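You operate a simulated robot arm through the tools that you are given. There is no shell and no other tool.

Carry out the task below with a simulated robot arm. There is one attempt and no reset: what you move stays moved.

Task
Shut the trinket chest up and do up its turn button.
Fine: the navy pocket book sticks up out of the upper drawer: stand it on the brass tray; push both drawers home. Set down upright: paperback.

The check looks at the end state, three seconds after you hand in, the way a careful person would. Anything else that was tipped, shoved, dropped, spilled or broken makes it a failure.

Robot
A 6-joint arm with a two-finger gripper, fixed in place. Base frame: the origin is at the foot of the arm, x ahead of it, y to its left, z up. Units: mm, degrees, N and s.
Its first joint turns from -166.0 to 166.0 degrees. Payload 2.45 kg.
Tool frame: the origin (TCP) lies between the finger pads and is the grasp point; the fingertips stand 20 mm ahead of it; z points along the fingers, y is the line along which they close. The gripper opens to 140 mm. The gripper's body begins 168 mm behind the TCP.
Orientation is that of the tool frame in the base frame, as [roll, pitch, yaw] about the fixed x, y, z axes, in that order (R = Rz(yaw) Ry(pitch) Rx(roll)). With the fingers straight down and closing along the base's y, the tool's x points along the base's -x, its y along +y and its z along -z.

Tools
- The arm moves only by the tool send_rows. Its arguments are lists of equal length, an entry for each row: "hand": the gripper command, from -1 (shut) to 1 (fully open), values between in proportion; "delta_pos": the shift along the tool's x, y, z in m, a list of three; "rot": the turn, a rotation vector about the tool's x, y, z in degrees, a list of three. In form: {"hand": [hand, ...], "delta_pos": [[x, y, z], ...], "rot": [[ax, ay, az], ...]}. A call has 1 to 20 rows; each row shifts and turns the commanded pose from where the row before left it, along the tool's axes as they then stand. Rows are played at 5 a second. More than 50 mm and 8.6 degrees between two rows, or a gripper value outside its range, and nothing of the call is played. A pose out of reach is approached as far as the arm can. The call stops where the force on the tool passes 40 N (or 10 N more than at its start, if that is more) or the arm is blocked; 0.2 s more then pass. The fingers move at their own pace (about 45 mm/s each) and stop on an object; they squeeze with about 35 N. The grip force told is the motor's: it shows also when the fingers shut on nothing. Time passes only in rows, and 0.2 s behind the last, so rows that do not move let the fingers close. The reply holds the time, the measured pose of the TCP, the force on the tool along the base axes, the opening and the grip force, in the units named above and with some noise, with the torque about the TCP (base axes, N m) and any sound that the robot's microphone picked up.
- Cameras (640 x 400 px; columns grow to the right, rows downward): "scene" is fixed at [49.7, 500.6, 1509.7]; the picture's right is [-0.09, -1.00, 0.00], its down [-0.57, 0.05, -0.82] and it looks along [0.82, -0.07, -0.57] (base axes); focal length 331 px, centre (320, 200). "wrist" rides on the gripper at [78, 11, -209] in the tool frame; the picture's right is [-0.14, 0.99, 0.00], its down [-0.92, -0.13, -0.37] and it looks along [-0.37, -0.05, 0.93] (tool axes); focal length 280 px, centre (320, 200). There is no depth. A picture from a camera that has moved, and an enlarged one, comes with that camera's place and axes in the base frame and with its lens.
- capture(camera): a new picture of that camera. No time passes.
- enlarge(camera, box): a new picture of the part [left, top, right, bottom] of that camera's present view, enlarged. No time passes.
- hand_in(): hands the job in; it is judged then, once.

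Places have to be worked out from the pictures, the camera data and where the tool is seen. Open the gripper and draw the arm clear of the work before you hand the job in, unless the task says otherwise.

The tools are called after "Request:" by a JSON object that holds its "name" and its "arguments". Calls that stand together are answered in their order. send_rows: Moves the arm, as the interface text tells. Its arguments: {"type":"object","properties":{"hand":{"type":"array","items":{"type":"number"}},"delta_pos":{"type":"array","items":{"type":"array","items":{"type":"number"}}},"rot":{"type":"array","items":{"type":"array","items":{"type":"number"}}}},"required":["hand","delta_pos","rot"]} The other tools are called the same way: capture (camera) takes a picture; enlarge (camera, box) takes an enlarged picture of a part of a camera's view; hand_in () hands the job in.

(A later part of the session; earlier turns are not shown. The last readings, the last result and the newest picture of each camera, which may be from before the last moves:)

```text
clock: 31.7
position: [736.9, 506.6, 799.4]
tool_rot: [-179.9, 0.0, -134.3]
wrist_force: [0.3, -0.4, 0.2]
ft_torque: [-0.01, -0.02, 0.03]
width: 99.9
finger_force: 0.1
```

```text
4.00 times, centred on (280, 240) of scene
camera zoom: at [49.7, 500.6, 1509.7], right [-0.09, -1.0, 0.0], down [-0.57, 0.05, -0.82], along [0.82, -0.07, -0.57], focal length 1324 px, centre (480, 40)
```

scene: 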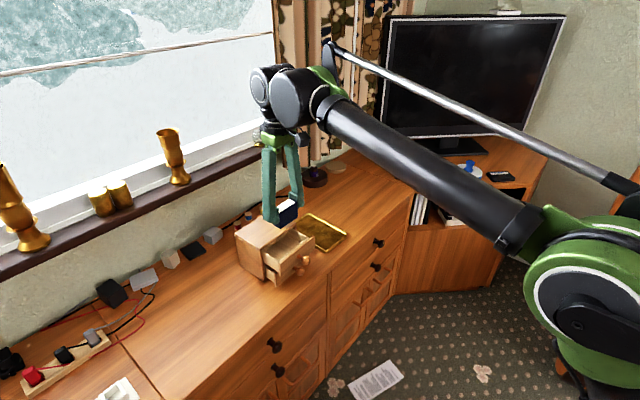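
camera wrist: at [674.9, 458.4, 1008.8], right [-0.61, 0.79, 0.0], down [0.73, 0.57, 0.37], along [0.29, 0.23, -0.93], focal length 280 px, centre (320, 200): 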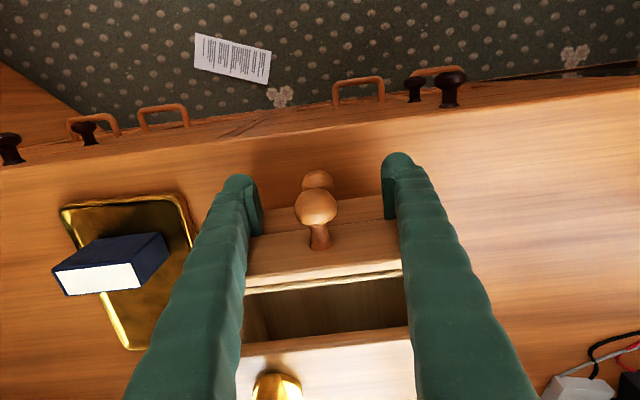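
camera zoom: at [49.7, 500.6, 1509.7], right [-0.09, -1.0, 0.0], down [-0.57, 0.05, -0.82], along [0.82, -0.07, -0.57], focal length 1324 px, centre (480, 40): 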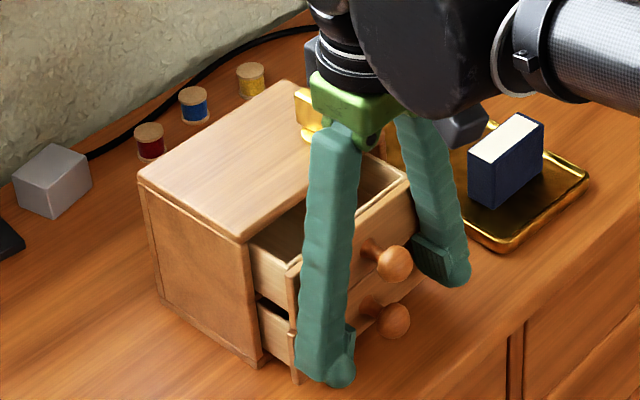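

The upper drawer slides freely and is now level with the lower one. I'll keep pushing both inward.

Request:
{"name": "send_rows", "arguments": {"hand": [0.43, 0.43, 0.43, 0.43, 0.43, 0.43, 0.43], "delta_pos": [[-0.006, 0, 0], [-0.006, 0, 0], [-0.006, 0, 0], [-0.006, 0, 0], [-0.005, 0, 0], [-0.004, 0, 0], [0, 0, 0]], "rot": [[0, 0, 0], [0, 0, 0], [0, 0, 0], [0, 0, 0], [0, 0, 0], [0, 0, 0], [0, 0, 0]]}}

Request:
{"name": "capture", "arguments": {"camera": "wrist"}}

Request:
{"name": "enlarge", "arguments": {"camera": "scene", "box": [220, 190, 340, 290]}}

```text
clock: 33.3
position: [759.9, 530.0, 800.2]
tool_rot: [180.0, -0.1, -134.3]
wrist_force: [0.0, -0.4, 0.8]
ft_torque: [0.0, -0.01, 0.0]
width: 100.1
finger_force: 0.0
```

```text
taken
camera wrist: at [698.2, 481.9, 1009.2], right [-0.61, 0.79, 0.0], down [0.73, 0.57, 0.37], along [0.29, 0.23, -0.93], focal length 280 px, centre (320, 200)
```

wrist: 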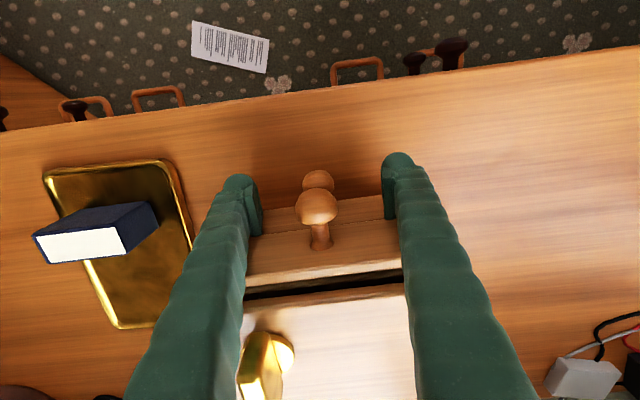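

```text
4.00 times, centred on (280, 240) of scene
camera zoom: at [49.7, 500.6, 1509.7], right [-0.09, -1.0, 0.0], down [-0.57, 0.05, -0.82], along [0.82, -0.07, -0.57], focal length 1324 px, centre (480, 40)
```

zoom: 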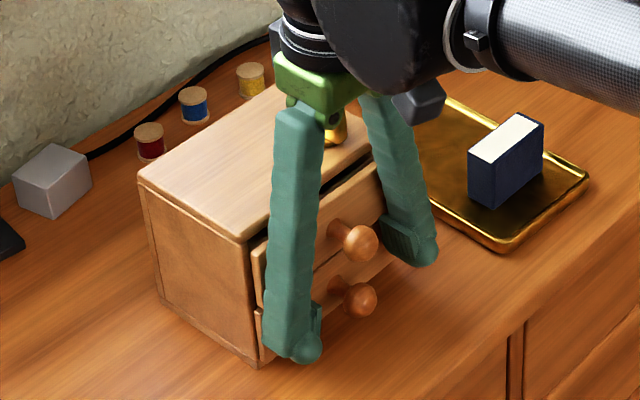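

About 9–10 mm of gap remains. I'll advance 6 mm and then go in small steps so I don't shove the chest.

Request:
{"name": "send_rows", "arguments": {"hand": [0.43, 0.43, 0.43, 0.43], "delta_pos": [[-0.003, 0, 0], [-0.002, 0, 0], [-0.0015, 0, 0], [0, 0, 0]], "rot": [[0, 0, 0], [0, 0, 0], [0, 0, 0], [0, 0, 0]]}}

Request:
{"name": "enlarge", "arguments": {"camera": "wrist", "box": [230, 170, 430, 340]}}

Request:
{"name": "enlarge", "arguments": {"camera": "scene", "box": [230, 200, 320, 285]}}

```text
clock: 34.3
position: [765.4, 533.7, 801.5]
tool_rot: [-180.0, 0.0, -134.4]
wrist_force: [-4.3, -6.0, 2.7]
ft_torque: [-0.04, -0.05, -0.02]
width: 100.2
finger_force: 0.3
```

```text
2.35 times, centred on (330, 255) of wrist
camera zoom: at [702.9, 486.5, 1010.2], right [-0.61, 0.79, 0.0], down [0.73, 0.57, 0.37], along [0.29, 0.23, -0.93], focal length 660 px, centre (296, 71)
```

zoom: 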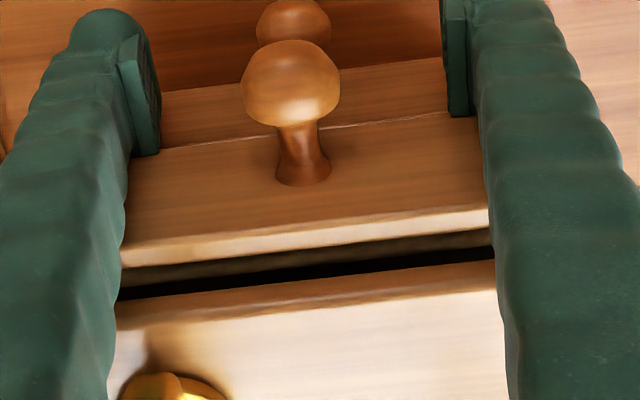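

```text
4.71 times, centred on (275, 242) of scene
camera zoom: at [49.7, 500.6, 1509.7], right [-0.09, -1.0, 0.0], down [-0.57, 0.05, -0.82], along [0.82, -0.07, -0.57], focal length 1558 px, centre (532, 0)
```

zoom: 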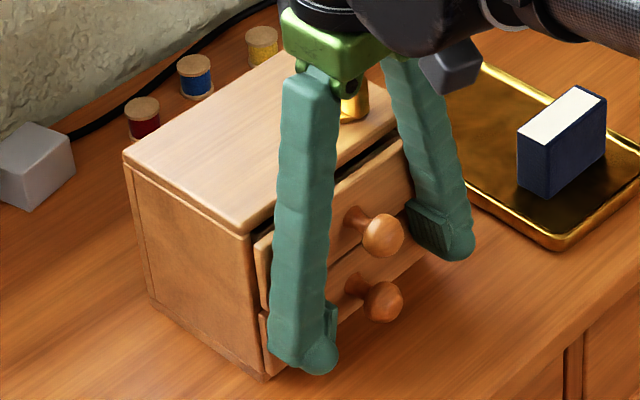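

The resistance is now about 7 N, though roughly 8 mm of gap still shows at the lid. I'll push 2 mm more and compare.

Request:
{"name": "send_rows", "arguments": {"hand": [0.43, 0.43, 0.43], "delta_pos": [[-0.001, 0, 0], [-0.001, 0, 0], [0, 0, 0]], "rot": [[0, 0, 0], [0, 0, 0], [0, 0, 0]]}}

Request:
{"name": "enlarge", "arguments": {"camera": "wrist", "box": [230, 170, 430, 340]}}

Request:
{"name": "enlarge", "arguments": {"camera": "scene", "box": [230, 200, 320, 285]}}

```text
clock: 35.1
position: [766.0, 536.7, 799.2]
tool_rot: [-179.9, 0.1, -134.3]
wrist_force: [-4.6, -6.1, 3.1]
ft_torque: [0.02, -0.02, -0.04]
width: 100.4
finger_force: 0.1
```

```text
2.35 times, centred on (330, 255) of wrist
camera zoom: at [704.0, 487.8, 1010.2], right [-0.61, 0.79, 0.0], down [0.73, 0.57, 0.37], along [0.29, 0.23, -0.93], focal length 660 px, centre (296, 71)
```

zoom: 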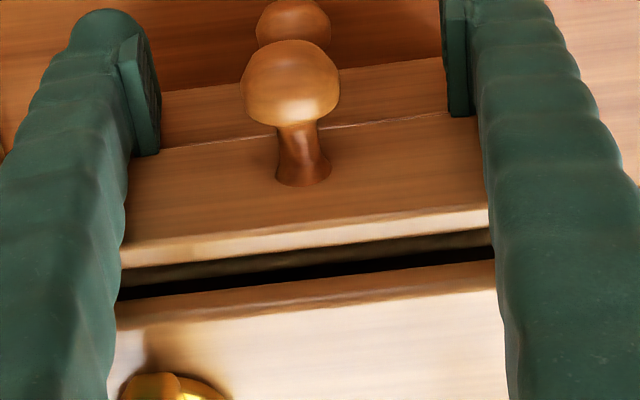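

```text
4.71 times, centred on (275, 242) of scene
camera zoom: at [49.7, 500.6, 1509.7], right [-0.09, -1.0, 0.0], down [-0.57, 0.05, -0.82], along [0.82, -0.07, -0.57], focal length 1558 px, centre (532, 0)
```

zoom: 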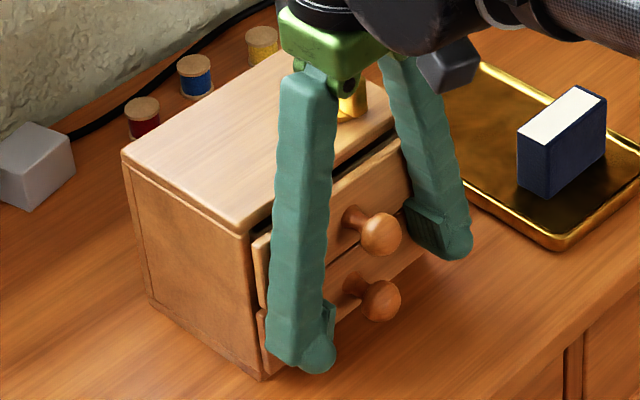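

The picture is unchanged in the wrist view, but the chest itself crept about 2 mm, so something is stopping the drawers and I won't push further. I'll back off and look at the gaps.

Request:
{"name": "send_rows", "arguments": {"hand": [0.43, 0.43, 0.43, 0.43, 0.43, 0.43, 0.43, 0.43, 0.43, 0.43, 0.43], "delta_pos": [[0.01, 0, 0], [0.02, 0, 0], [0.025, 0, 0], [0.025, 0, 0], [0, 0, -0.03], [0, 0, -0.03], [0, 0, -0.03], [0, 0, -0.03], [0, 0, -0.03], [0, 0, -0.03], [0, 0, 0]], "rot": [[0, 0, 0], [0, 0, 0], [0, 0, 0], [0, 0, 0], [0, 0, 0], [0, 0, 0], [0, 0, 0], [0, 0, 0], [0, 0, 0], [0, 0, 0], [0, 0, 0]]}}

Request:
{"name": "enlarge", "arguments": {"camera": "wrist", "box": [240, 130, 410, 300]}}

Request:
{"name": "enlarge", "arguments": {"camera": "scene", "box": [230, 200, 320, 285]}}

```text
clock: 37.5
position: [711.4, 479.0, 978.2]
tool_rot: [-179.9, 0.0, -134.2]
wrist_force: [-0.4, 0.0, -0.2]
ft_torque: [0.05, 0.0, -0.01]
width: 99.9
finger_force: 0.1
```

```text
2.35 times, centred on (325, 215) of wrist
camera zoom: at [648.7, 431.4, 1187.7], right [-0.61, 0.79, 0.0], down [0.73, 0.57, 0.37], along [0.29, 0.23, -0.93], focal length 660 px, centre (308, 165)
```

zoom: 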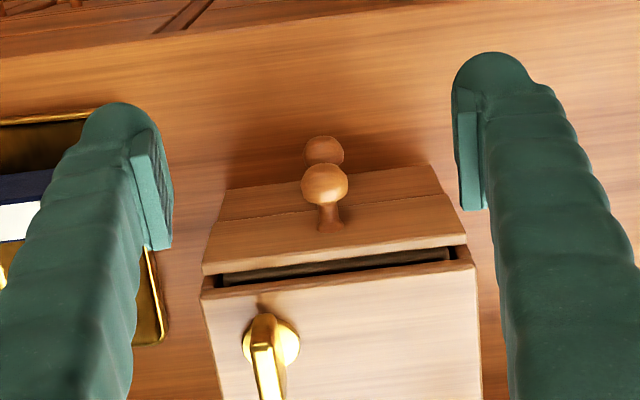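

```text
4.71 times, centred on (275, 242) of scene
camera zoom: at [49.7, 500.6, 1509.7], right [-0.09, -1.0, 0.0], down [-0.57, 0.05, -0.82], along [0.82, -0.07, -0.57], focal length 1558 px, centre (532, 0)
```

zoom: 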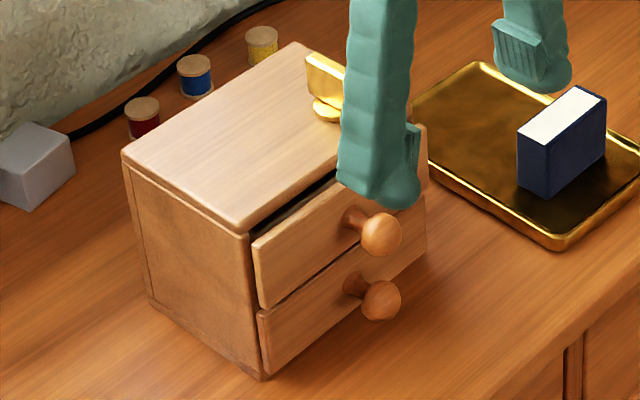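

Both fronts stop in the same plane, about 5 mm short of the case. I'll push the upper drawer alone, with the fingertips above the lower front, to see which one is blocked.

Request:
{"name": "send_rows", "arguments": {"hand": [0.43, 0.43, 0.43, 0.43, 0.43, 0.43, 0.43, 0.43, 0.43, 0.43, 0.43, 0.43], "delta_pos": [[0, 0, 0.029], [0, 0, 0.029], [0, 0, 0.029], [0, 0, 0.029], [0, 0, 0], [-0.015, 0, 0], [-0.015, 0, 0], [-0.015, 0, 0], [-0.015, 0, 0], [-0.01, 0, 0], [-0.004, 0, 0], [0, 0, 0]], "rot": [[0, 0, 0], [0, 0, 0], [0, 0, 0], [0, 0, 0], [0, 0, 0], [0, 0, 0], [0, 0, 0], [0, 0, 0], [0, 0, 0], [0, 0, 0], [0, 0, 0], [0, 0, 0]]}}

Request:
{"name": "enlarge", "arguments": {"camera": "wrist", "box": [230, 170, 430, 340]}}

Request:
{"name": "enlarge", "arguments": {"camera": "scene", "box": [230, 200, 320, 285]}}

```text
clock: 40.1
position: [763.3, 532.0, 863.4]
tool_rot: [180.0, 0.0, -134.3]
wrist_force: [0.0, -0.1, -1.1]
ft_torque: [-0.03, -0.02, -0.01]
width: 100.0
finger_force: 0.1
```

```text
2.35 times, centred on (330, 255) of wrist
camera zoom: at [700.6, 483.8, 1073.5], right [-0.61, 0.79, 0.0], down [0.73, 0.57, 0.37], along [0.29, 0.23, -0.93], focal length 660 px, centre (296, 71)
```

zoom: 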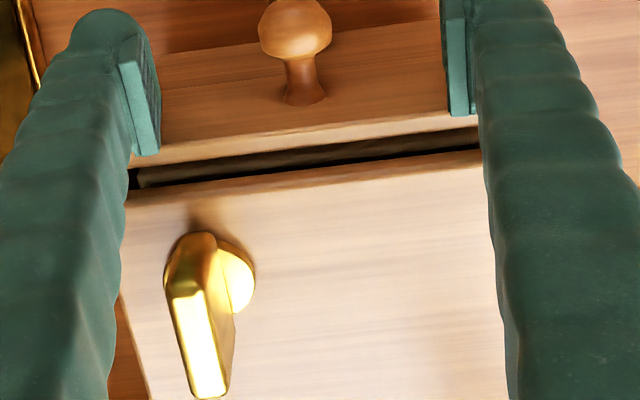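

```text
4.71 times, centred on (275, 242) of scene
camera zoom: at [49.7, 500.6, 1509.7], right [-0.09, -1.0, 0.0], down [-0.57, 0.05, -0.82], along [0.82, -0.07, -0.57], focal length 1558 px, centre (532, 0)
```

zoom: 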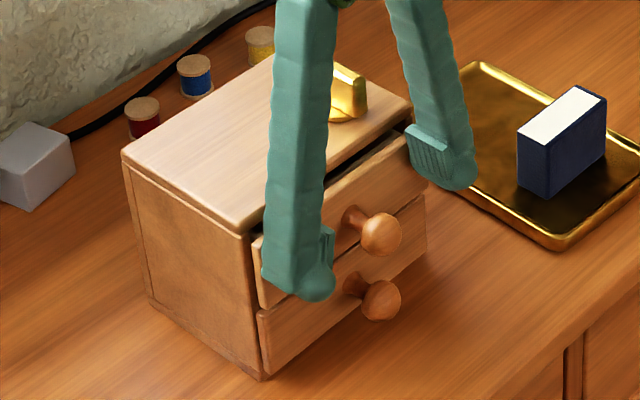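

No contact yet. I'll advance in 1.5 mm steps against the upper front only.

Request:
{"name": "send_rows", "arguments": {"hand": [0.43, 0.43, 0.43, 0.43, 0.43], "delta_pos": [[-0.0015, 0, 0], [-0.0015, 0, 0], [-0.0015, 0, 0], [-0.0015, 0, 0], [0, 0, 0]], "rot": [[0, 0, 0], [0, 0, 0], [0, 0, 0], [0, 0, 0], [0, 0, 0]]}}

Request:
{"name": "enlarge", "arguments": {"camera": "wrist", "box": [230, 170, 430, 340]}}

Request:
{"name": "enlarge", "arguments": {"camera": "scene", "box": [230, 200, 320, 285]}}

```text
clock: 41.3
position: [767.1, 535.7, 864.1]
tool_rot: [-179.9, 0.0, -134.3]
wrist_force: [-4.1, -4.2, -2.0]
ft_torque: [-0.07, 0.08, -0.02]
width: 100.2
finger_force: 0.0
```

```text
2.35 times, centred on (330, 255) of wrist
camera zoom: at [703.9, 487.9, 1073.5], right [-0.61, 0.79, 0.0], down [0.74, 0.57, 0.37], along [0.29, 0.23, -0.93], focal length 660 px, centre (296, 71)
```

zoom: 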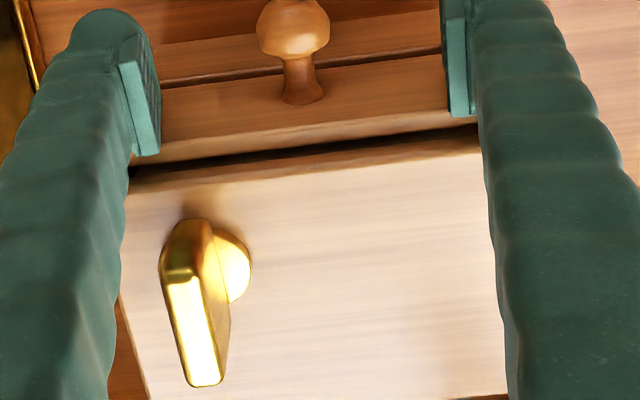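

```text
4.71 times, centred on (275, 242) of scene
camera zoom: at [49.7, 500.6, 1509.7], right [-0.09, -1.0, 0.0], down [-0.57, 0.05, -0.82], along [0.82, -0.07, -0.57], focal length 1558 px, centre (532, 0)
```

zoom: 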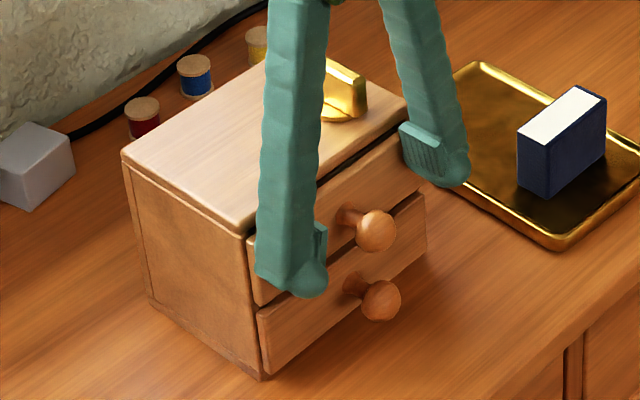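

The upper drawer moved in on its own, so the lower one is what's blocked. I'll advance the upper 1 mm at a time until its front meets the case.

Request:
{"name": "send_rows", "arguments": {"hand": [0.43, 0.43, 0.43], "delta_pos": [[-0.001, 0, 0], [-0.001, 0, 0], [0, 0, 0]], "rot": [[0, 0, 0], [0, 0, 0], [0, 0, 0]]}}

Request:
{"name": "enlarge", "arguments": {"camera": "wrist", "box": [230, 170, 430, 340]}}

Request:
{"name": "enlarge", "arguments": {"camera": "scene", "box": [230, 200, 320, 285]}}

```text
clock: 42.1
position: [766.5, 536.9, 863.7]
tool_rot: [-179.9, 0.0, -134.3]
wrist_force: [-4.6, -5.2, -0.5]
ft_torque: [-0.01, 0.02, 0.04]
width: 99.8
finger_force: 0.0
```

```text
2.35 times, centred on (330, 255) of wrist
camera zoom: at [705.2, 488.8, 1073.9], right [-0.61, 0.79, 0.0], down [0.73, 0.57, 0.37], along [0.29, 0.23, -0.93], focal length 660 px, centre (296, 71)
```

zoom: 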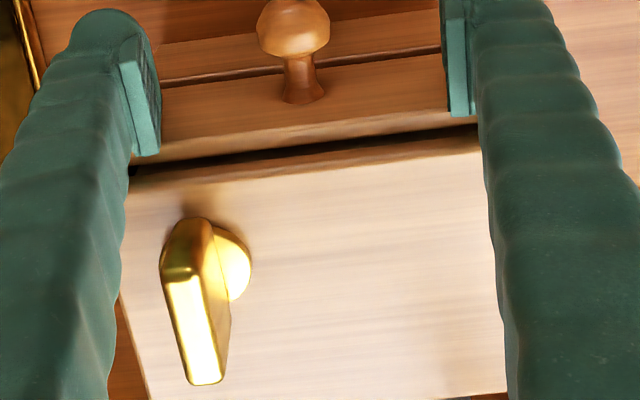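

```text
4.71 times, centred on (275, 242) of scene
camera zoom: at [49.7, 500.6, 1509.7], right [-0.09, -1.0, 0.0], down [-0.57, 0.05, -0.82], along [0.82, -0.07, -0.57], focal length 1558 px, centre (532, 0)
```

zoom: 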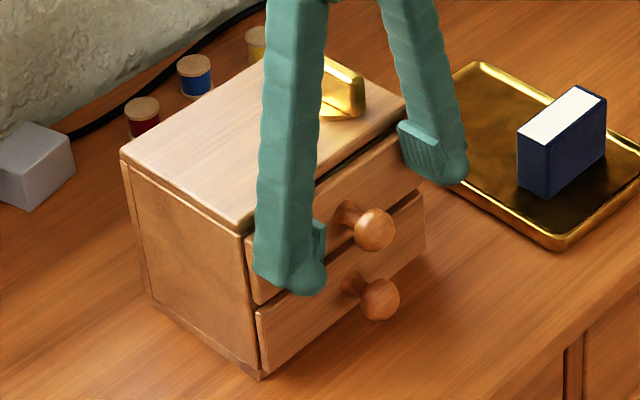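

The upper drawer is at its stop, since the chest crept 1 mm instead. I'll back the fingers off, lift clear, and look closely at both gaps.

Request:
{"name": "send_rows", "arguments": {"hand": [0.43, 0.43, 0.43, 0.43, 0.43, 0.43, 0.43, 0.43, 0.43, 0.43], "delta_pos": [[0.01, 0, 0], [0.02, 0, 0], [0.03, 0, 0], [0.03, 0, 0], [0.03, 0, 0], [0.03, 0, 0], [0, 0, -0.03], [0, 0, -0.03], [0, 0, -0.03], [0, 0, 0]], "rot": [[0, 0, 0], [0, 0, 0], [0, 0, 0], [0, 0, 0], [0, 0, 0], [0, 0, 0], [0, 0, 0], [0, 0, 0], [0, 0, 0], [0, 0, 0]]}}

Request:
{"name": "enlarge", "arguments": {"camera": "scene", "box": [265, 230, 320, 285]}}

Request:
{"name": "enlarge", "arguments": {"camera": "wrist", "box": [260, 180, 390, 340]}}

Request:
{"name": "capture", "arguments": {"camera": "wrist"}}

```text
clock: 44.3
position: [663.2, 429.5, 952.7]
tool_rot: [179.9, 0.0, -134.3]
wrist_force: [-0.1, -1.0, 0.0]
ft_torque: [0.01, -0.02, 0.0]
width: 100.2
finger_force: 0.1
```

```text
7.27 times, centred on (292, 258) of scene
camera zoom: at [49.7, 500.6, 1509.7], right [-0.09, -1.0, 0.0], down [-0.57, 0.05, -0.82], along [0.82, -0.07, -0.57], focal length 2408 px, centre (520, -218)
```

zoom: 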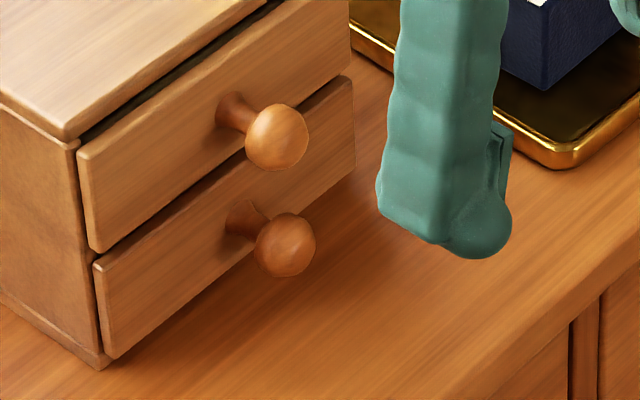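

```text
2.50 times, centred on (325, 260) of wrist
camera zoom: at [599.6, 381.4, 1162.4], right [-0.61, 0.79, 0.0], down [0.73, 0.57, 0.37], along [0.29, 0.23, -0.93], focal length 701 px, centre (308, 50)
```

zoom: 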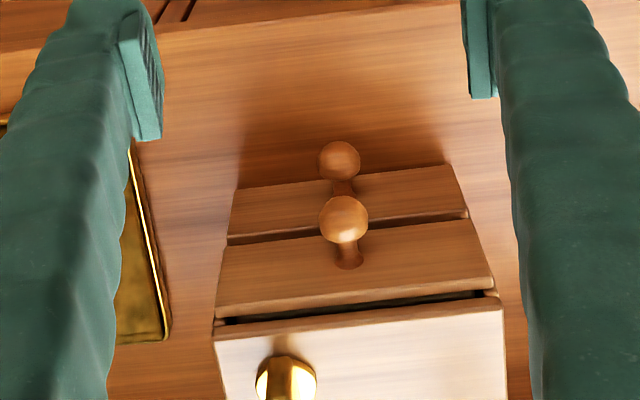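

```text
taken
camera wrist: at [599.6, 381.4, 1162.4], right [-0.61, 0.79, 0.0], down [0.73, 0.57, 0.37], along [0.29, 0.23, -0.93], focal length 280 px, centre (320, 200)
```

wrist: 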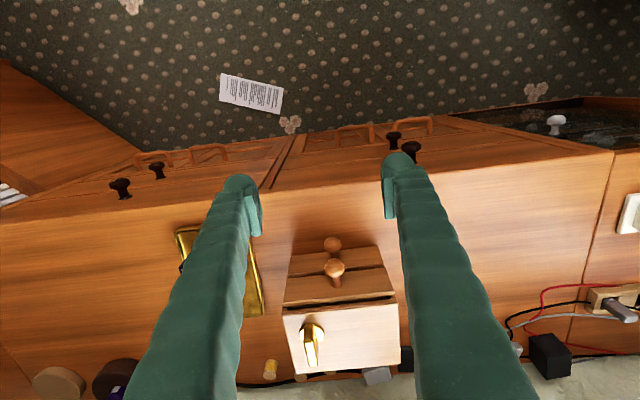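

The lower front still stands a few millimetres proud of the upper one. I'll look at the left edges and top gaps at high magnification.

Request:
{"name": "enlarge", "arguments": {"camera": "scene", "box": [268, 245, 298, 283]}}

Request:
{"name": "enlarge", "arguments": {"camera": "wrist", "box": [280, 230, 345, 310]}}

Request:
{"name": "enlarge", "arguments": {"camera": "wrist", "box": [340, 230, 405, 310]}}

```text
10.53 times, centred on (283, 264) of scene
camera zoom: at [49.7, 500.6, 1509.7], right [-0.09, -1.0, 0.0], down [-0.57, 0.05, -0.82], along [0.82, -0.07, -0.57], focal length 3486 px, centre (710, -474)
```

zoom: 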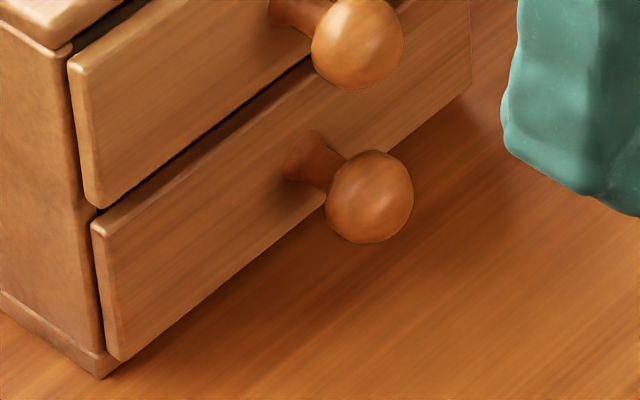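

```text
5.00 times, centred on (312, 270) of wrist
camera zoom: at [599.6, 381.4, 1162.4], right [-0.61, 0.79, 0.0], down [0.73, 0.57, 0.37], along [0.29, 0.23, -0.93], focal length 1402 px, centre (358, -150)
```

zoom: 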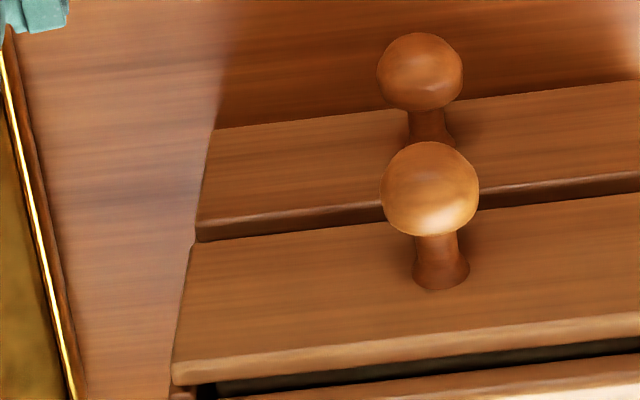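

```text
5.00 times, centred on (372, 270) of wrist
camera zoom: at [599.6, 381.4, 1162.4], right [-0.61, 0.79, 0.0], down [0.73, 0.57, 0.37], along [0.29, 0.23, -0.93], focal length 1402 px, centre (58, -150)
```

zoom: 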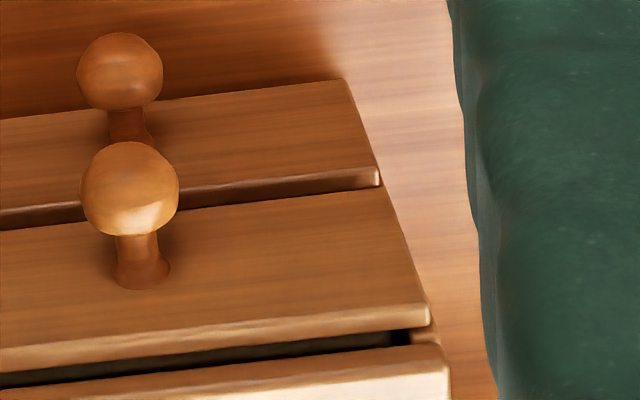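

By vision the lower front is 2–3 mm proud of the upper. I'll test it gently on its own with the fingertips at the lower front's height, approaching to just short of contact first.

Request:
{"name": "send_rows", "arguments": {"hand": [0.43, 0.43, 0.43, 0.43, 0.43, 0.43, 0.43, 0.43, 0.43, 0.43, 0.43, 0.43, 0.43, 0.43], "delta_pos": [[0, 0, 0.0295], [0, 0, 0.0295], [0, 0, 0.0295], [0, 0, 0.0295], [0, 0, 0.0295], [0, 0, 0], [-0.02, 0, 0], [-0.02, 0, 0], [-0.02, 0, 0], [-0.02, 0, 0], [-0.02, 0, 0], [-0.02, 0, 0], [-0.02, 0, 0], [0, 0, 0]], "rot": [[0, 0, 0], [0, 0, 0], [0, 0, 0], [0, 0, 0], [0, 0, 0], [0, 0, 0], [0, 0, 0], [0, 0, 0], [0, 0, 0], [0, 0, 0], [0, 0, 0], [0, 0, 0], [0, 0, 0], [0, 0, 0]]}}

Request:
{"name": "enlarge", "arguments": {"camera": "wrist", "box": [230, 150, 430, 320]}}

Request:
{"name": "enlarge", "arguments": {"camera": "scene", "box": [230, 200, 320, 285]}}

```text
clock: 47.3
position: [761.4, 531.9, 807.1]
tool_rot: [-179.9, 0.0, -134.3]
wrist_force: [0.1, -0.1, -1.3]
ft_torque: [-0.05, 0.01, 0.01]
width: 100.1
finger_force: 0.1
```

```text
2.35 times, centred on (330, 235) of wrist
camera zoom: at [698.5, 483.7, 1016.0], right [-0.61, 0.79, 0.0], down [0.73, 0.57, 0.37], along [0.29, 0.23, -0.93], focal length 660 px, centre (296, 118)
```

zoom: 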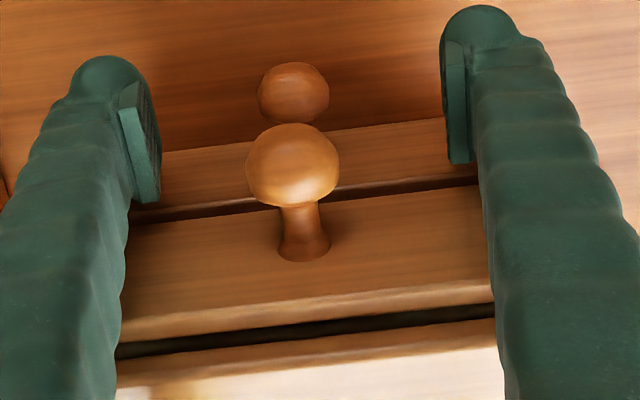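

```text
4.71 times, centred on (275, 242) of scene
camera zoom: at [49.7, 500.6, 1509.7], right [-0.09, -1.0, 0.0], down [-0.57, 0.05, -0.82], along [0.82, -0.07, -0.57], focal length 1558 px, centre (532, 0)
```

zoom: 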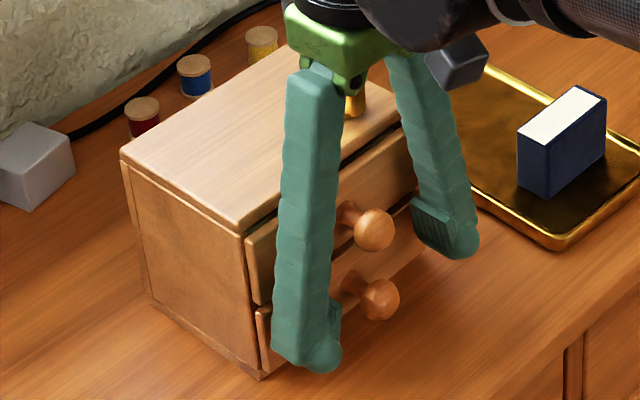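

There's no contact yet. I'll advance in 1 mm steps against the lower front.

Request:
{"name": "send_rows", "arguments": {"hand": [0.43, 0.43, 0.43, 0.43, 0.43], "delta_pos": [[-0.001, 0, 0], [-0.001, 0, 0], [-0.001, 0, 0], [-0.001, 0, 0], [0, 0, 0]], "rot": [[0, 0, 0], [0, 0, 0], [0, 0, 0], [0, 0, 0], [0, 0, 0]]}}

Request:
{"name": "enlarge", "arguments": {"camera": "scene", "box": [230, 200, 320, 285]}}

```text
clock: 48.5
position: [762.8, 534.0, 806.2]
tool_rot: [-180.0, 0.0, -134.4]
wrist_force: [0.4, -0.2, 0.4]
ft_torque: [0.02, -0.03, -0.04]
width: 99.9
finger_force: 0.0
```

```text
4.71 times, centred on (275, 242) of scene
camera zoom: at [49.7, 500.6, 1509.7], right [-0.09, -1.0, 0.0], down [-0.57, 0.05, -0.82], along [0.82, -0.07, -0.57], focal length 1558 px, centre (532, 0)
```

zoom: 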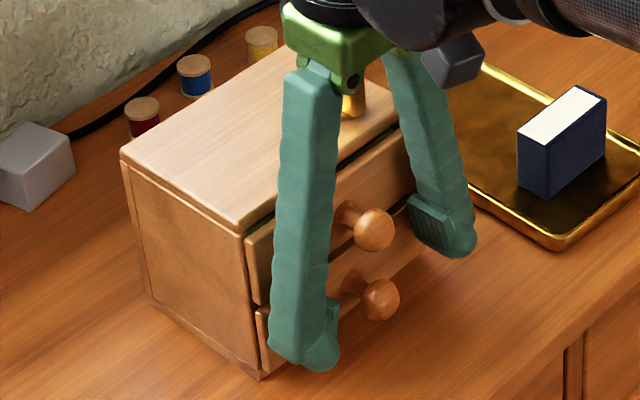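

No contact yet at u≈-36. I'll continue with a few more 1 mm steps.

Request:
{"name": "send_rows", "arguments": {"hand": [0.43, 0.43, 0.43, 0.43], "delta_pos": [[-0.001, 0, 0], [-0.001, 0, 0], [-0.001, 0, 0], [0, 0, 0]], "rot": [[0, 0, 0], [0, 0, 0], [0, 0, 0], [0, 0, 0]]}}

Request:
{"name": "enlarge", "arguments": {"camera": "scene", "box": [230, 200, 320, 285]}}

Request:
{"name": "enlarge", "arguments": {"camera": "wrist", "box": [230, 150, 430, 320]}}

```text
clock: 49.5
position: [766.5, 535.8, 808.2]
tool_rot: [180.0, 0.0, -134.3]
wrist_force: [-0.2, -0.2, -0.2]
ft_torque: [-0.05, 0.0, 0.0]
width: 100.4
finger_force: 0.1
```

```text
4.71 times, centred on (275, 242) of scene
camera zoom: at [49.7, 500.6, 1509.7], right [-0.09, -1.0, 0.0], down [-0.57, 0.05, -0.82], along [0.82, -0.07, -0.57], focal length 1558 px, centre (532, 0)
```

zoom: 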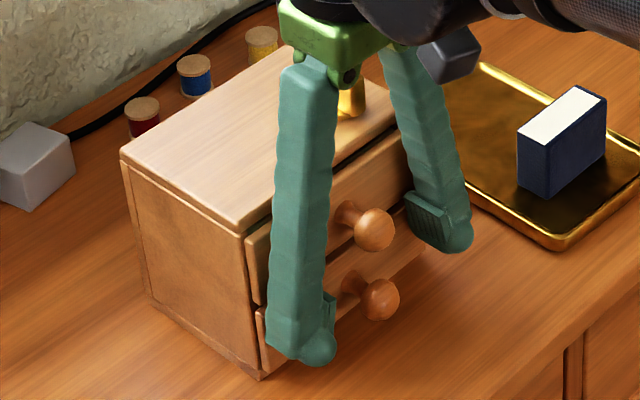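

```text
2.35 times, centred on (330, 235) of wrist
camera zoom: at [703.8, 487.2, 1016.4], right [-0.61, 0.79, 0.0], down [0.73, 0.57, 0.37], along [0.29, 0.23, -0.93], focal length 660 px, centre (296, 118)
```

zoom: 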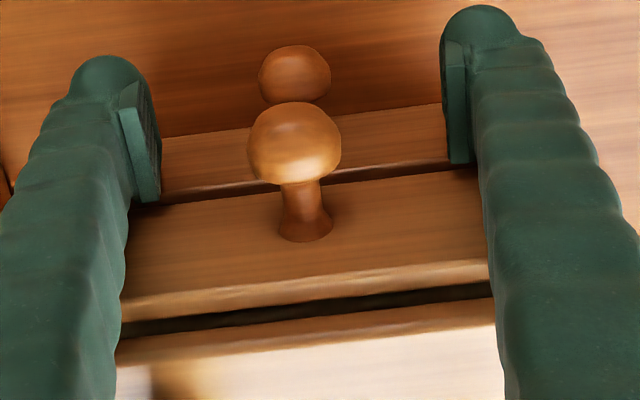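

Still no contact and the chest hasn't moved. I'll take three more 1 mm steps.

Request:
{"name": "send_rows", "arguments": {"hand": [0.43, 0.43, 0.43], "delta_pos": [[-0.001, 0, 0], [-0.001, 0, 0], [0, 0, 0]], "rot": [[0, 0, 0], [0, 0, 0], [0, 0, 0]]}}

Request:
{"name": "enlarge", "arguments": {"camera": "scene", "box": [250, 230, 310, 285]}}

Request:
{"name": "enlarge", "arguments": {"camera": "wrist", "box": [230, 150, 430, 320]}}

```text
clock: 50.3
position: [767.9, 536.7, 807.3]
tool_rot: [-179.9, 0.0, -134.4]
wrist_force: [-4.7, -5.4, -0.3]
ft_torque: [-0.04, 0.04, 0.02]
width: 100.0
finger_force: 0.2
```

```text
7.27 times, centred on (280, 258) of scene
camera zoom: at [49.7, 500.6, 1509.7], right [-0.09, -1.0, 0.0], down [-0.57, 0.05, -0.82], along [0.82, -0.07, -0.57], focal length 2408 px, centre (611, -218)
```

zoom: 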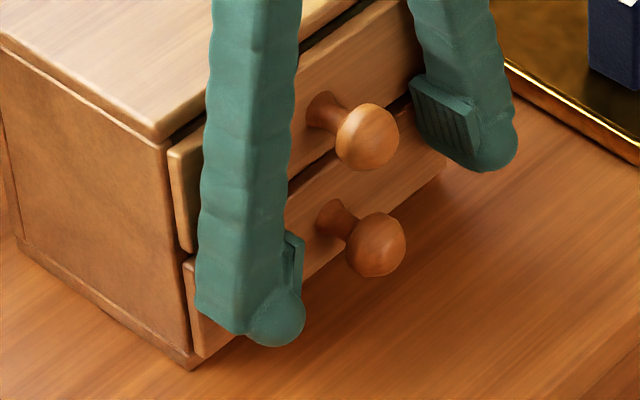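

```text
2.35 times, centred on (330, 235) of wrist
camera zoom: at [705.4, 488.9, 1016.2], right [-0.61, 0.79, 0.0], down [0.74, 0.57, 0.37], along [0.29, 0.23, -0.93], focal length 660 px, centre (296, 118)
```

zoom: 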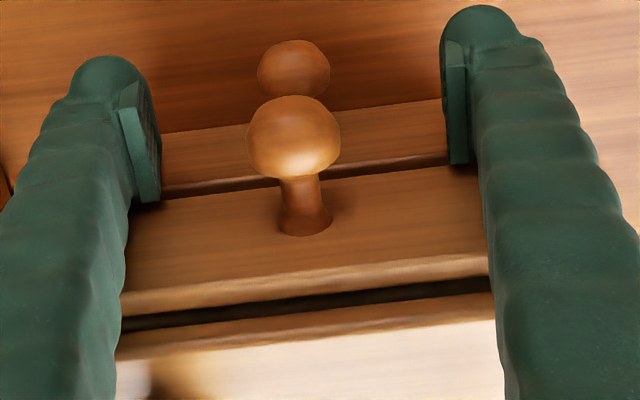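

There's contact at about 7 N, near fingertip height on the lower front. I'll back off, lift, and inspect the left edge at very high zoom to see whether each front is seated against the case.

Request:
{"name": "send_rows", "arguments": {"hand": [0.43, 0.43, 0.43, 0.43, 0.43, 0.43, 0.43, 0.43, 0.43, 0.43], "delta_pos": [[0.01, 0, 0], [0.02, 0, 0], [0.03, 0, 0], [0.03, 0, 0], [0.03, 0, 0], [0.03, 0, 0], [0, 0, -0.04], [0, 0, -0.04], [0, 0, -0.04], [0, 0, 0]], "rot": [[0, 0, 0], [0, 0, 0], [0, 0, 0], [0, 0, 0], [0, 0, 0], [0, 0, 0], [0, 0, 0], [0, 0, 0], [0, 0, 0], [0, 0, 0]]}}

Request:
{"name": "enlarge", "arguments": {"camera": "scene", "box": [271, 246, 287, 258]}}

Request:
{"name": "enlarge", "arguments": {"camera": "scene", "box": [271, 262, 287, 274]}}

Request:
{"name": "enlarge", "arguments": {"camera": "scene", "box": [271, 272, 287, 284]}}

```text
clock: 52.5
position: [665.0, 431.8, 928.9]
tool_rot: [-180.0, 0.0, -134.3]
wrist_force: [0.2, -0.1, -0.4]
ft_torque: [0.0, -0.03, -0.01]
width: 100.4
finger_force: 0.0
```

```text
16.00 times, centred on (279, 252) of scene
camera zoom: at [49.7, 500.6, 1509.7], right [-0.09, -1.0, 0.0], down [-0.57, 0.05, -0.82], along [0.82, -0.07, -0.57], focal length 5298 px, centre (976, -632)
```

zoom: 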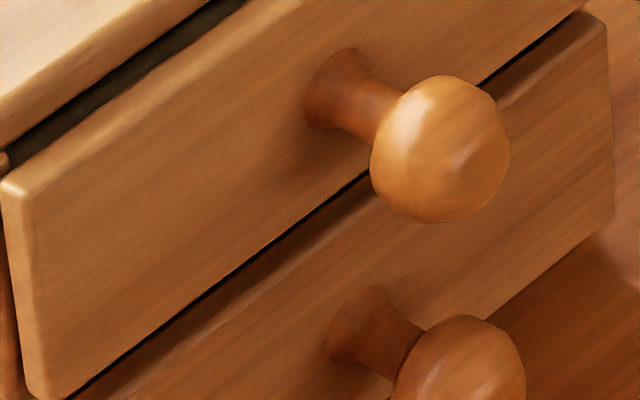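

```text
16.00 times, centred on (279, 268) of scene
camera zoom: at [49.7, 500.6, 1509.7], right [-0.09, -1.0, 0.0], down [-0.57, 0.05, -0.82], along [0.82, -0.07, -0.57], focal length 5298 px, centre (976, -888)
```

zoom: 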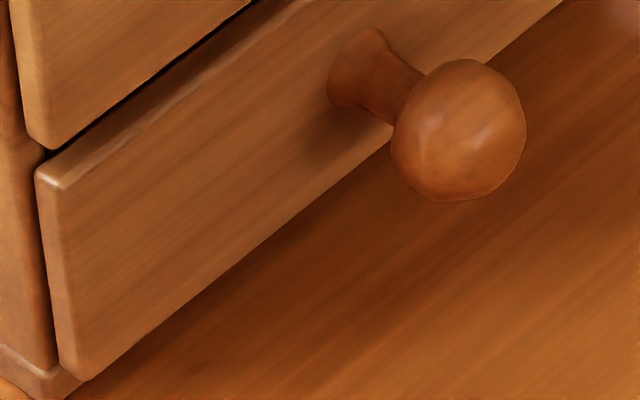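

```text
16.00 times, centred on (279, 278) of scene
camera zoom: at [49.7, 500.6, 1509.7], right [-0.09, -1.0, 0.0], down [-0.57, 0.05, -0.82], along [0.82, -0.07, -0.57], focal length 5298 px, centre (976, -1048)
```

zoom: 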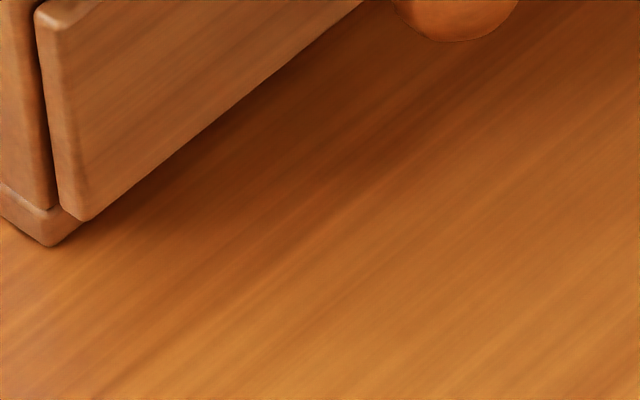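

At 16x, the back edges of both drawer fronts line up with each other and sit within about 1 mm of the case side, so both drawers are home. The lower front is just a bit thicker. Next is the turn button: I'll rise and move over it for a precise look, narrowing the gripper.

Request:
{"name": "send_rows", "arguments": {"hand": [0.43, 0.43, 0.43, -0.43, -0.43, -0.43, -0.43, -0.43, -0.43, -0.43], "delta_pos": [[0, 0, -0.0237], [0, 0, -0.0237], [0, 0, -0.0237], [-0.0264, -0.0071, 0], [-0.0264, -0.0071, 0], [-0.0264, -0.0071, 0], [-0.0264, -0.0071, 0], [-0.0264, -0.0071, 0], [-0.0264, -0.0071, 0], [0, 0, 0]], "rot": [[0, 0, 0], [0, 0, 0], [0, 0, 0], [0, 0, 0], [0, 0, 0], [0, 0, 0], [0, 0, 0], [0, 0, 0], [0, 0, 0], [0, 0, 0]]}}

Request:
{"name": "capture", "arguments": {"camera": "wrist"}}

Request:
{"name": "enlarge", "arguments": {"camera": "wrist", "box": [270, 160, 390, 260]}}

Request:
{"name": "enlarge", "arguments": {"camera": "scene", "box": [230, 190, 350, 285]}}

```text
clock: 54.7
position: [805.1, 513.8, 998.4]
tool_rot: [-180.0, 0.0, -134.3]
wrist_force: [0.5, 0.3, 0.1]
ft_torque: [0.02, -0.03, 0.0]
width: 39.8
finger_force: 0.0
```

```text
taken
camera wrist: at [742.8, 465.2, 1207.3], right [-0.61, 0.79, 0.0], down [0.73, 0.57, 0.37], along [0.29, 0.23, -0.93], focal length 280 px, centre (320, 200)
```

wrist: 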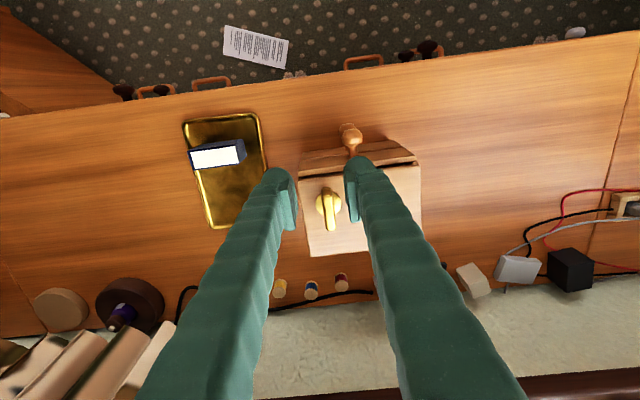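

```text
4.00 times, centred on (330, 210) of wrist
camera zoom: at [742.8, 465.2, 1207.3], right [-0.61, 0.79, 0.0], down [0.73, 0.57, 0.37], along [0.29, 0.23, -0.93], focal length 1122 px, centre (280, 160)
```

zoom: 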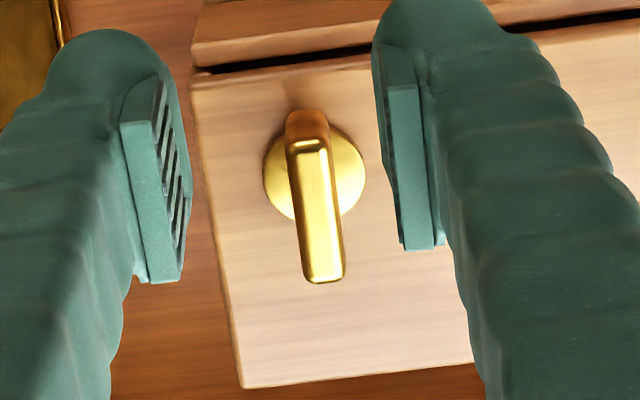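

```text
4.21 times, centred on (290, 238) of scene
camera zoom: at [49.7, 500.6, 1509.7], right [-0.09, -1.0, 0.0], down [-0.57, 0.05, -0.82], along [0.82, -0.07, -0.57], focal length 1394 px, centre (446, 42)
```

zoom: 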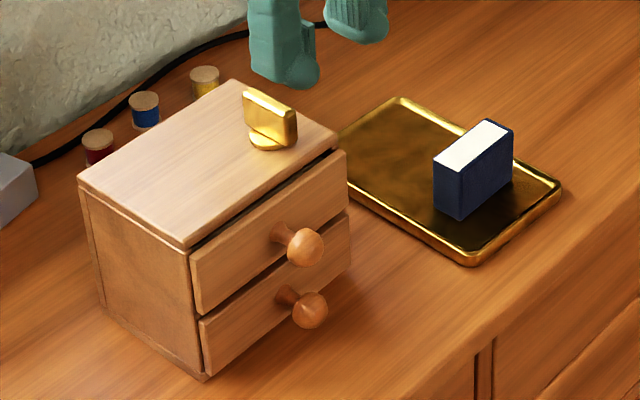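

Drawers, book and tray look right. The button bar is centred at about (846,560), with its top near z≈897. I'll move over it at z≈940 and check whether the vertical tool reaches radius 1014.

Request:
{"name": "send_rows", "arguments": {"hand": [-0.43, -0.43, -0.43, -0.43, -0.43, -0.43], "delta_pos": [[-0.0155, 0.0008, 0.0145], [-0.0155, 0.0008, 0.0145], [-0.0155, 0.0008, 0.0145], [-0.0155, 0.0008, 0.0145], [0, 0, 0], [0, 0, 0]], "rot": [[0, 0, 0], [0, 0, 0], [0, 0, 0], [0, 0, 0], [0, 0, 0], [0, 0, 0]]}}

Request:
{"name": "enlarge", "arguments": {"camera": "wrist", "box": [260, 120, 380, 240]}}

Request:
{"name": "enlarge", "arguments": {"camera": "scene", "box": [240, 170, 320, 250]}}

```text
clock: 56.1
position: [845.7, 559.2, 940.2]
tool_rot: [179.9, 0.0, -134.3]
wrist_force: [-0.7, 0.2, -0.9]
ft_torque: [0.0, -0.02, 0.05]
width: 40.0
finger_force: 0.0
```

```text
3.33 times, centred on (320, 180) of wrist
camera zoom: at [783.5, 510.6, 1148.9], right [-0.61, 0.79, 0.0], down [0.73, 0.57, 0.37], along [0.29, 0.23, -0.93], focal length 935 px, centre (320, 267)
```

zoom: 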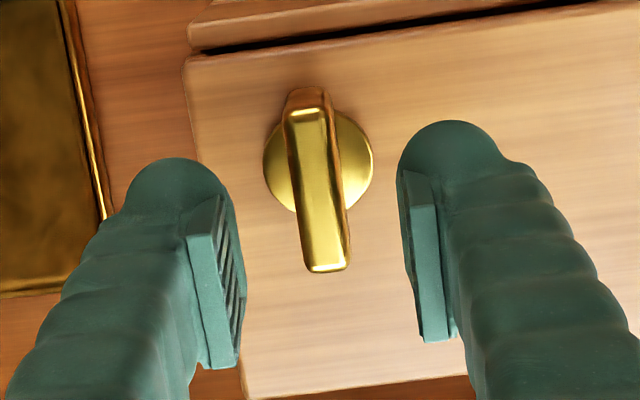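

```text
5.00 times, centred on (280, 210) of scene
camera zoom: at [49.7, 500.6, 1509.7], right [-0.09, -1.0, 0.0], down [-0.57, 0.05, -0.82], along [0.82, -0.07, -0.57], focal length 1656 px, centre (520, 150)
```

zoom: 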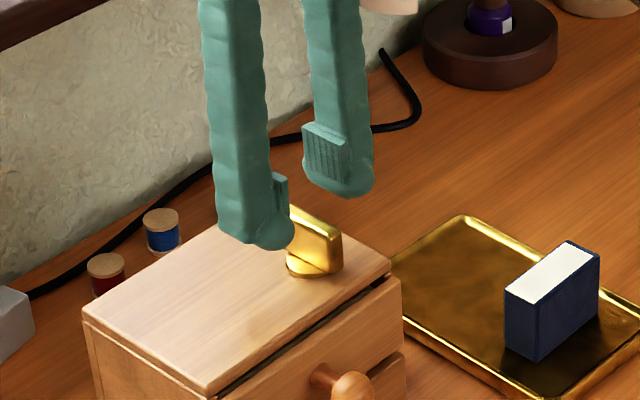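

The reach is fine. I'll correct by about 3 mm toward the front, then lower so the fingertips straddle the bar at z≈882, just above the disc.

Request:
{"name": "send_rows", "arguments": {"hand": [-0.43, -0.43, -0.43, -0.43, -0.43], "delta_pos": [[0.0032, -0.0007, 0.005], [0, 0, 0.012], [0, 0, 0.012], [0, 0, 0.009], [0, 0, 0]], "rot": [[0, 0, 0], [0, 0, 0], [0, 0, 0], [0, 0, 0], [0, 0, 0]]}}

Request:
{"name": "enlarge", "arguments": {"camera": "wrist", "box": [260, 120, 380, 240]}}

Request:
{"name": "enlarge", "arguments": {"camera": "scene", "box": [240, 190, 320, 250]}}

```text
clock: 57.4
position: [841.7, 556.1, 905.1]
tool_rot: [180.0, 0.0, -134.3]
wrist_force: [0.3, 1.2, 16.0]
ft_torque: [0.02, 0.06, 0.12]
width: 40.0
finger_force: 0.1
stopped in row 5: the force on the tool passed its limit at 41 N (the readings are from after the stop); the commanded pose is now the measured one
```

```text
3.33 times, centred on (320, 180) of wrist
camera zoom: at [779.7, 507.4, 1113.7], right [-0.61, 0.79, 0.0], down [0.73, 0.57, 0.37], along [0.29, 0.23, -0.93], focal length 935 px, centre (320, 267)
```

zoom: 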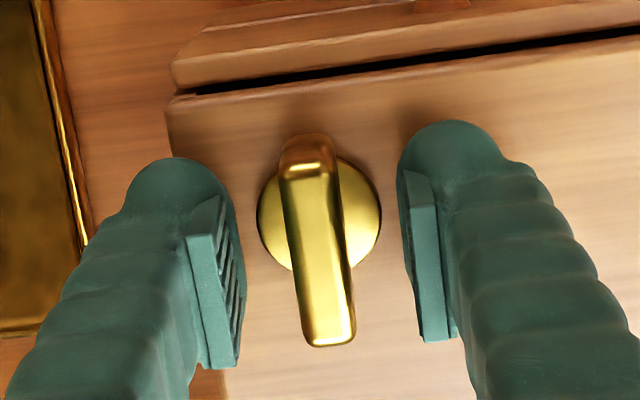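

```text
6.67 times, centred on (280, 220) of scene
camera zoom: at [49.7, 500.6, 1509.7], right [-0.09, -1.0, 0.0], down [-0.57, 0.05, -0.82], along [0.82, -0.07, -0.57], focal length 2208 px, centre (587, 67)
```

zoom: 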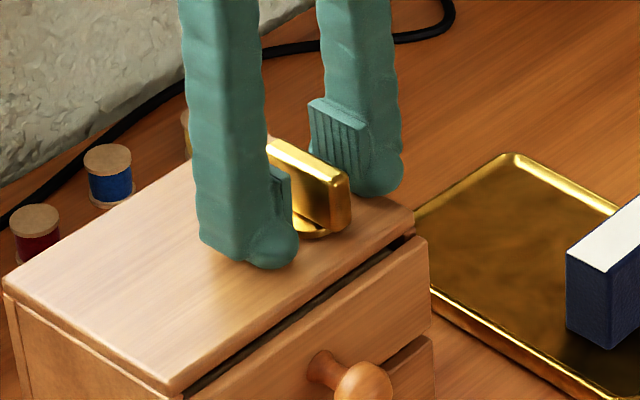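

The fingertips touched the lid at z≈885, so the lid sits higher than I estimated and the bar spans about 889–915. Re-triangulated, the bar's centre is (841,555), right under the TCP. I'll lift 3 mm off the lid and close on the bar.

Request:
{"name": "send_rows", "arguments": {"hand": [-0.43, -0.6, -0.8, -1, -1, -1], "delta_pos": [[0, 0, -0.003], [0, 0, 0], [0, 0, 0], [0, 0, 0], [0, 0, 0], [0, 0, 0]], "rot": [[0, 0, 0], [0, 0, 0], [0, 0, 0], [0, 0, 0], [0, 0, 0], [0, 0, 0]]}}

Request:
{"name": "enlarge", "arguments": {"camera": "wrist", "box": [260, 120, 380, 240]}}

Request:
{"name": "enlarge", "arguments": {"camera": "scene", "box": [240, 190, 320, 250]}}

```text
clock: 58.8
position: [843.2, 556.7, 905.6]
tool_rot: [180.0, 0.1, -134.3]
wrist_force: [-4.0, -0.5, 0.2]
ft_torque: [0.01, 0.04, -0.04]
width: 12.1
finger_force: 35.1
```

```text
3.33 times, centred on (320, 180) of wrist
camera zoom: at [780.1, 507.8, 1115.2], right [-0.61, 0.79, 0.0], down [0.73, 0.57, 0.37], along [0.29, 0.23, -0.93], focal length 935 px, centre (320, 267)
```

zoom: 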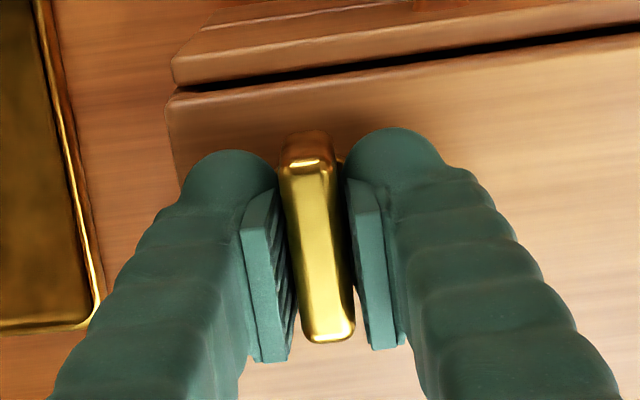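

```text
6.67 times, centred on (280, 220) of scene
camera zoom: at [49.7, 500.6, 1509.7], right [-0.09, -1.0, 0.0], down [-0.57, 0.05, -0.82], along [0.82, -0.07, -0.57], focal length 2208 px, centre (587, 67)
```

zoom: 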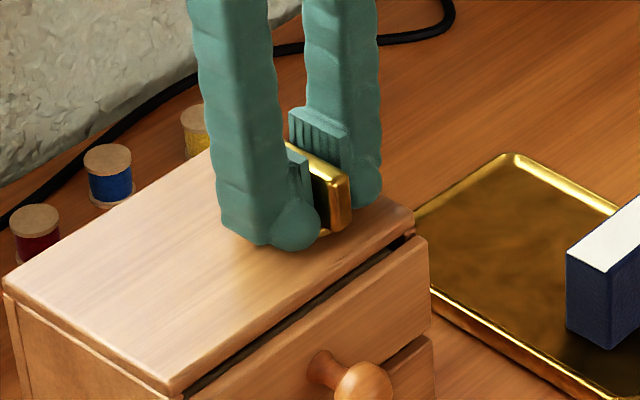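

The bar is gripped firmly at 12.1 mm. I'll try a small turn of 6° about the tool axis and read the torque to find which way it goes.

Request:
{"name": "send_rows", "arguments": {"hand": [-1, -1, -1], "delta_pos": [[0, 0, 0], [0, 0, 0], [0, 0, 0]], "rot": [[0, 0, 3], [0, 0, 3], [0, 0, 0]]}}

Request:
{"name": "enlarge", "arguments": {"camera": "scene", "box": [240, 190, 320, 250]}}

```text
clock: 59.6
position: [844.2, 555.9, 905.8]
tool_rot: [-180.0, 0.1, -140.4]
wrist_force: [0.9, -2.4, -0.9]
ft_torque: [-0.03, -0.11, 0.02]
width: 12.3
finger_force: 35.5
```

```text
6.67 times, centred on (280, 220) of scene
camera zoom: at [49.7, 500.6, 1509.7], right [-0.09, -1.0, 0.0], down [-0.57, 0.05, -0.82], along [0.82, -0.07, -0.57], focal length 2208 px, centre (587, 67)
```

zoom: 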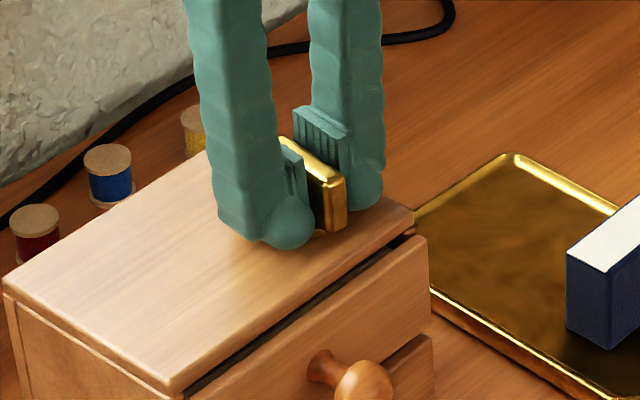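

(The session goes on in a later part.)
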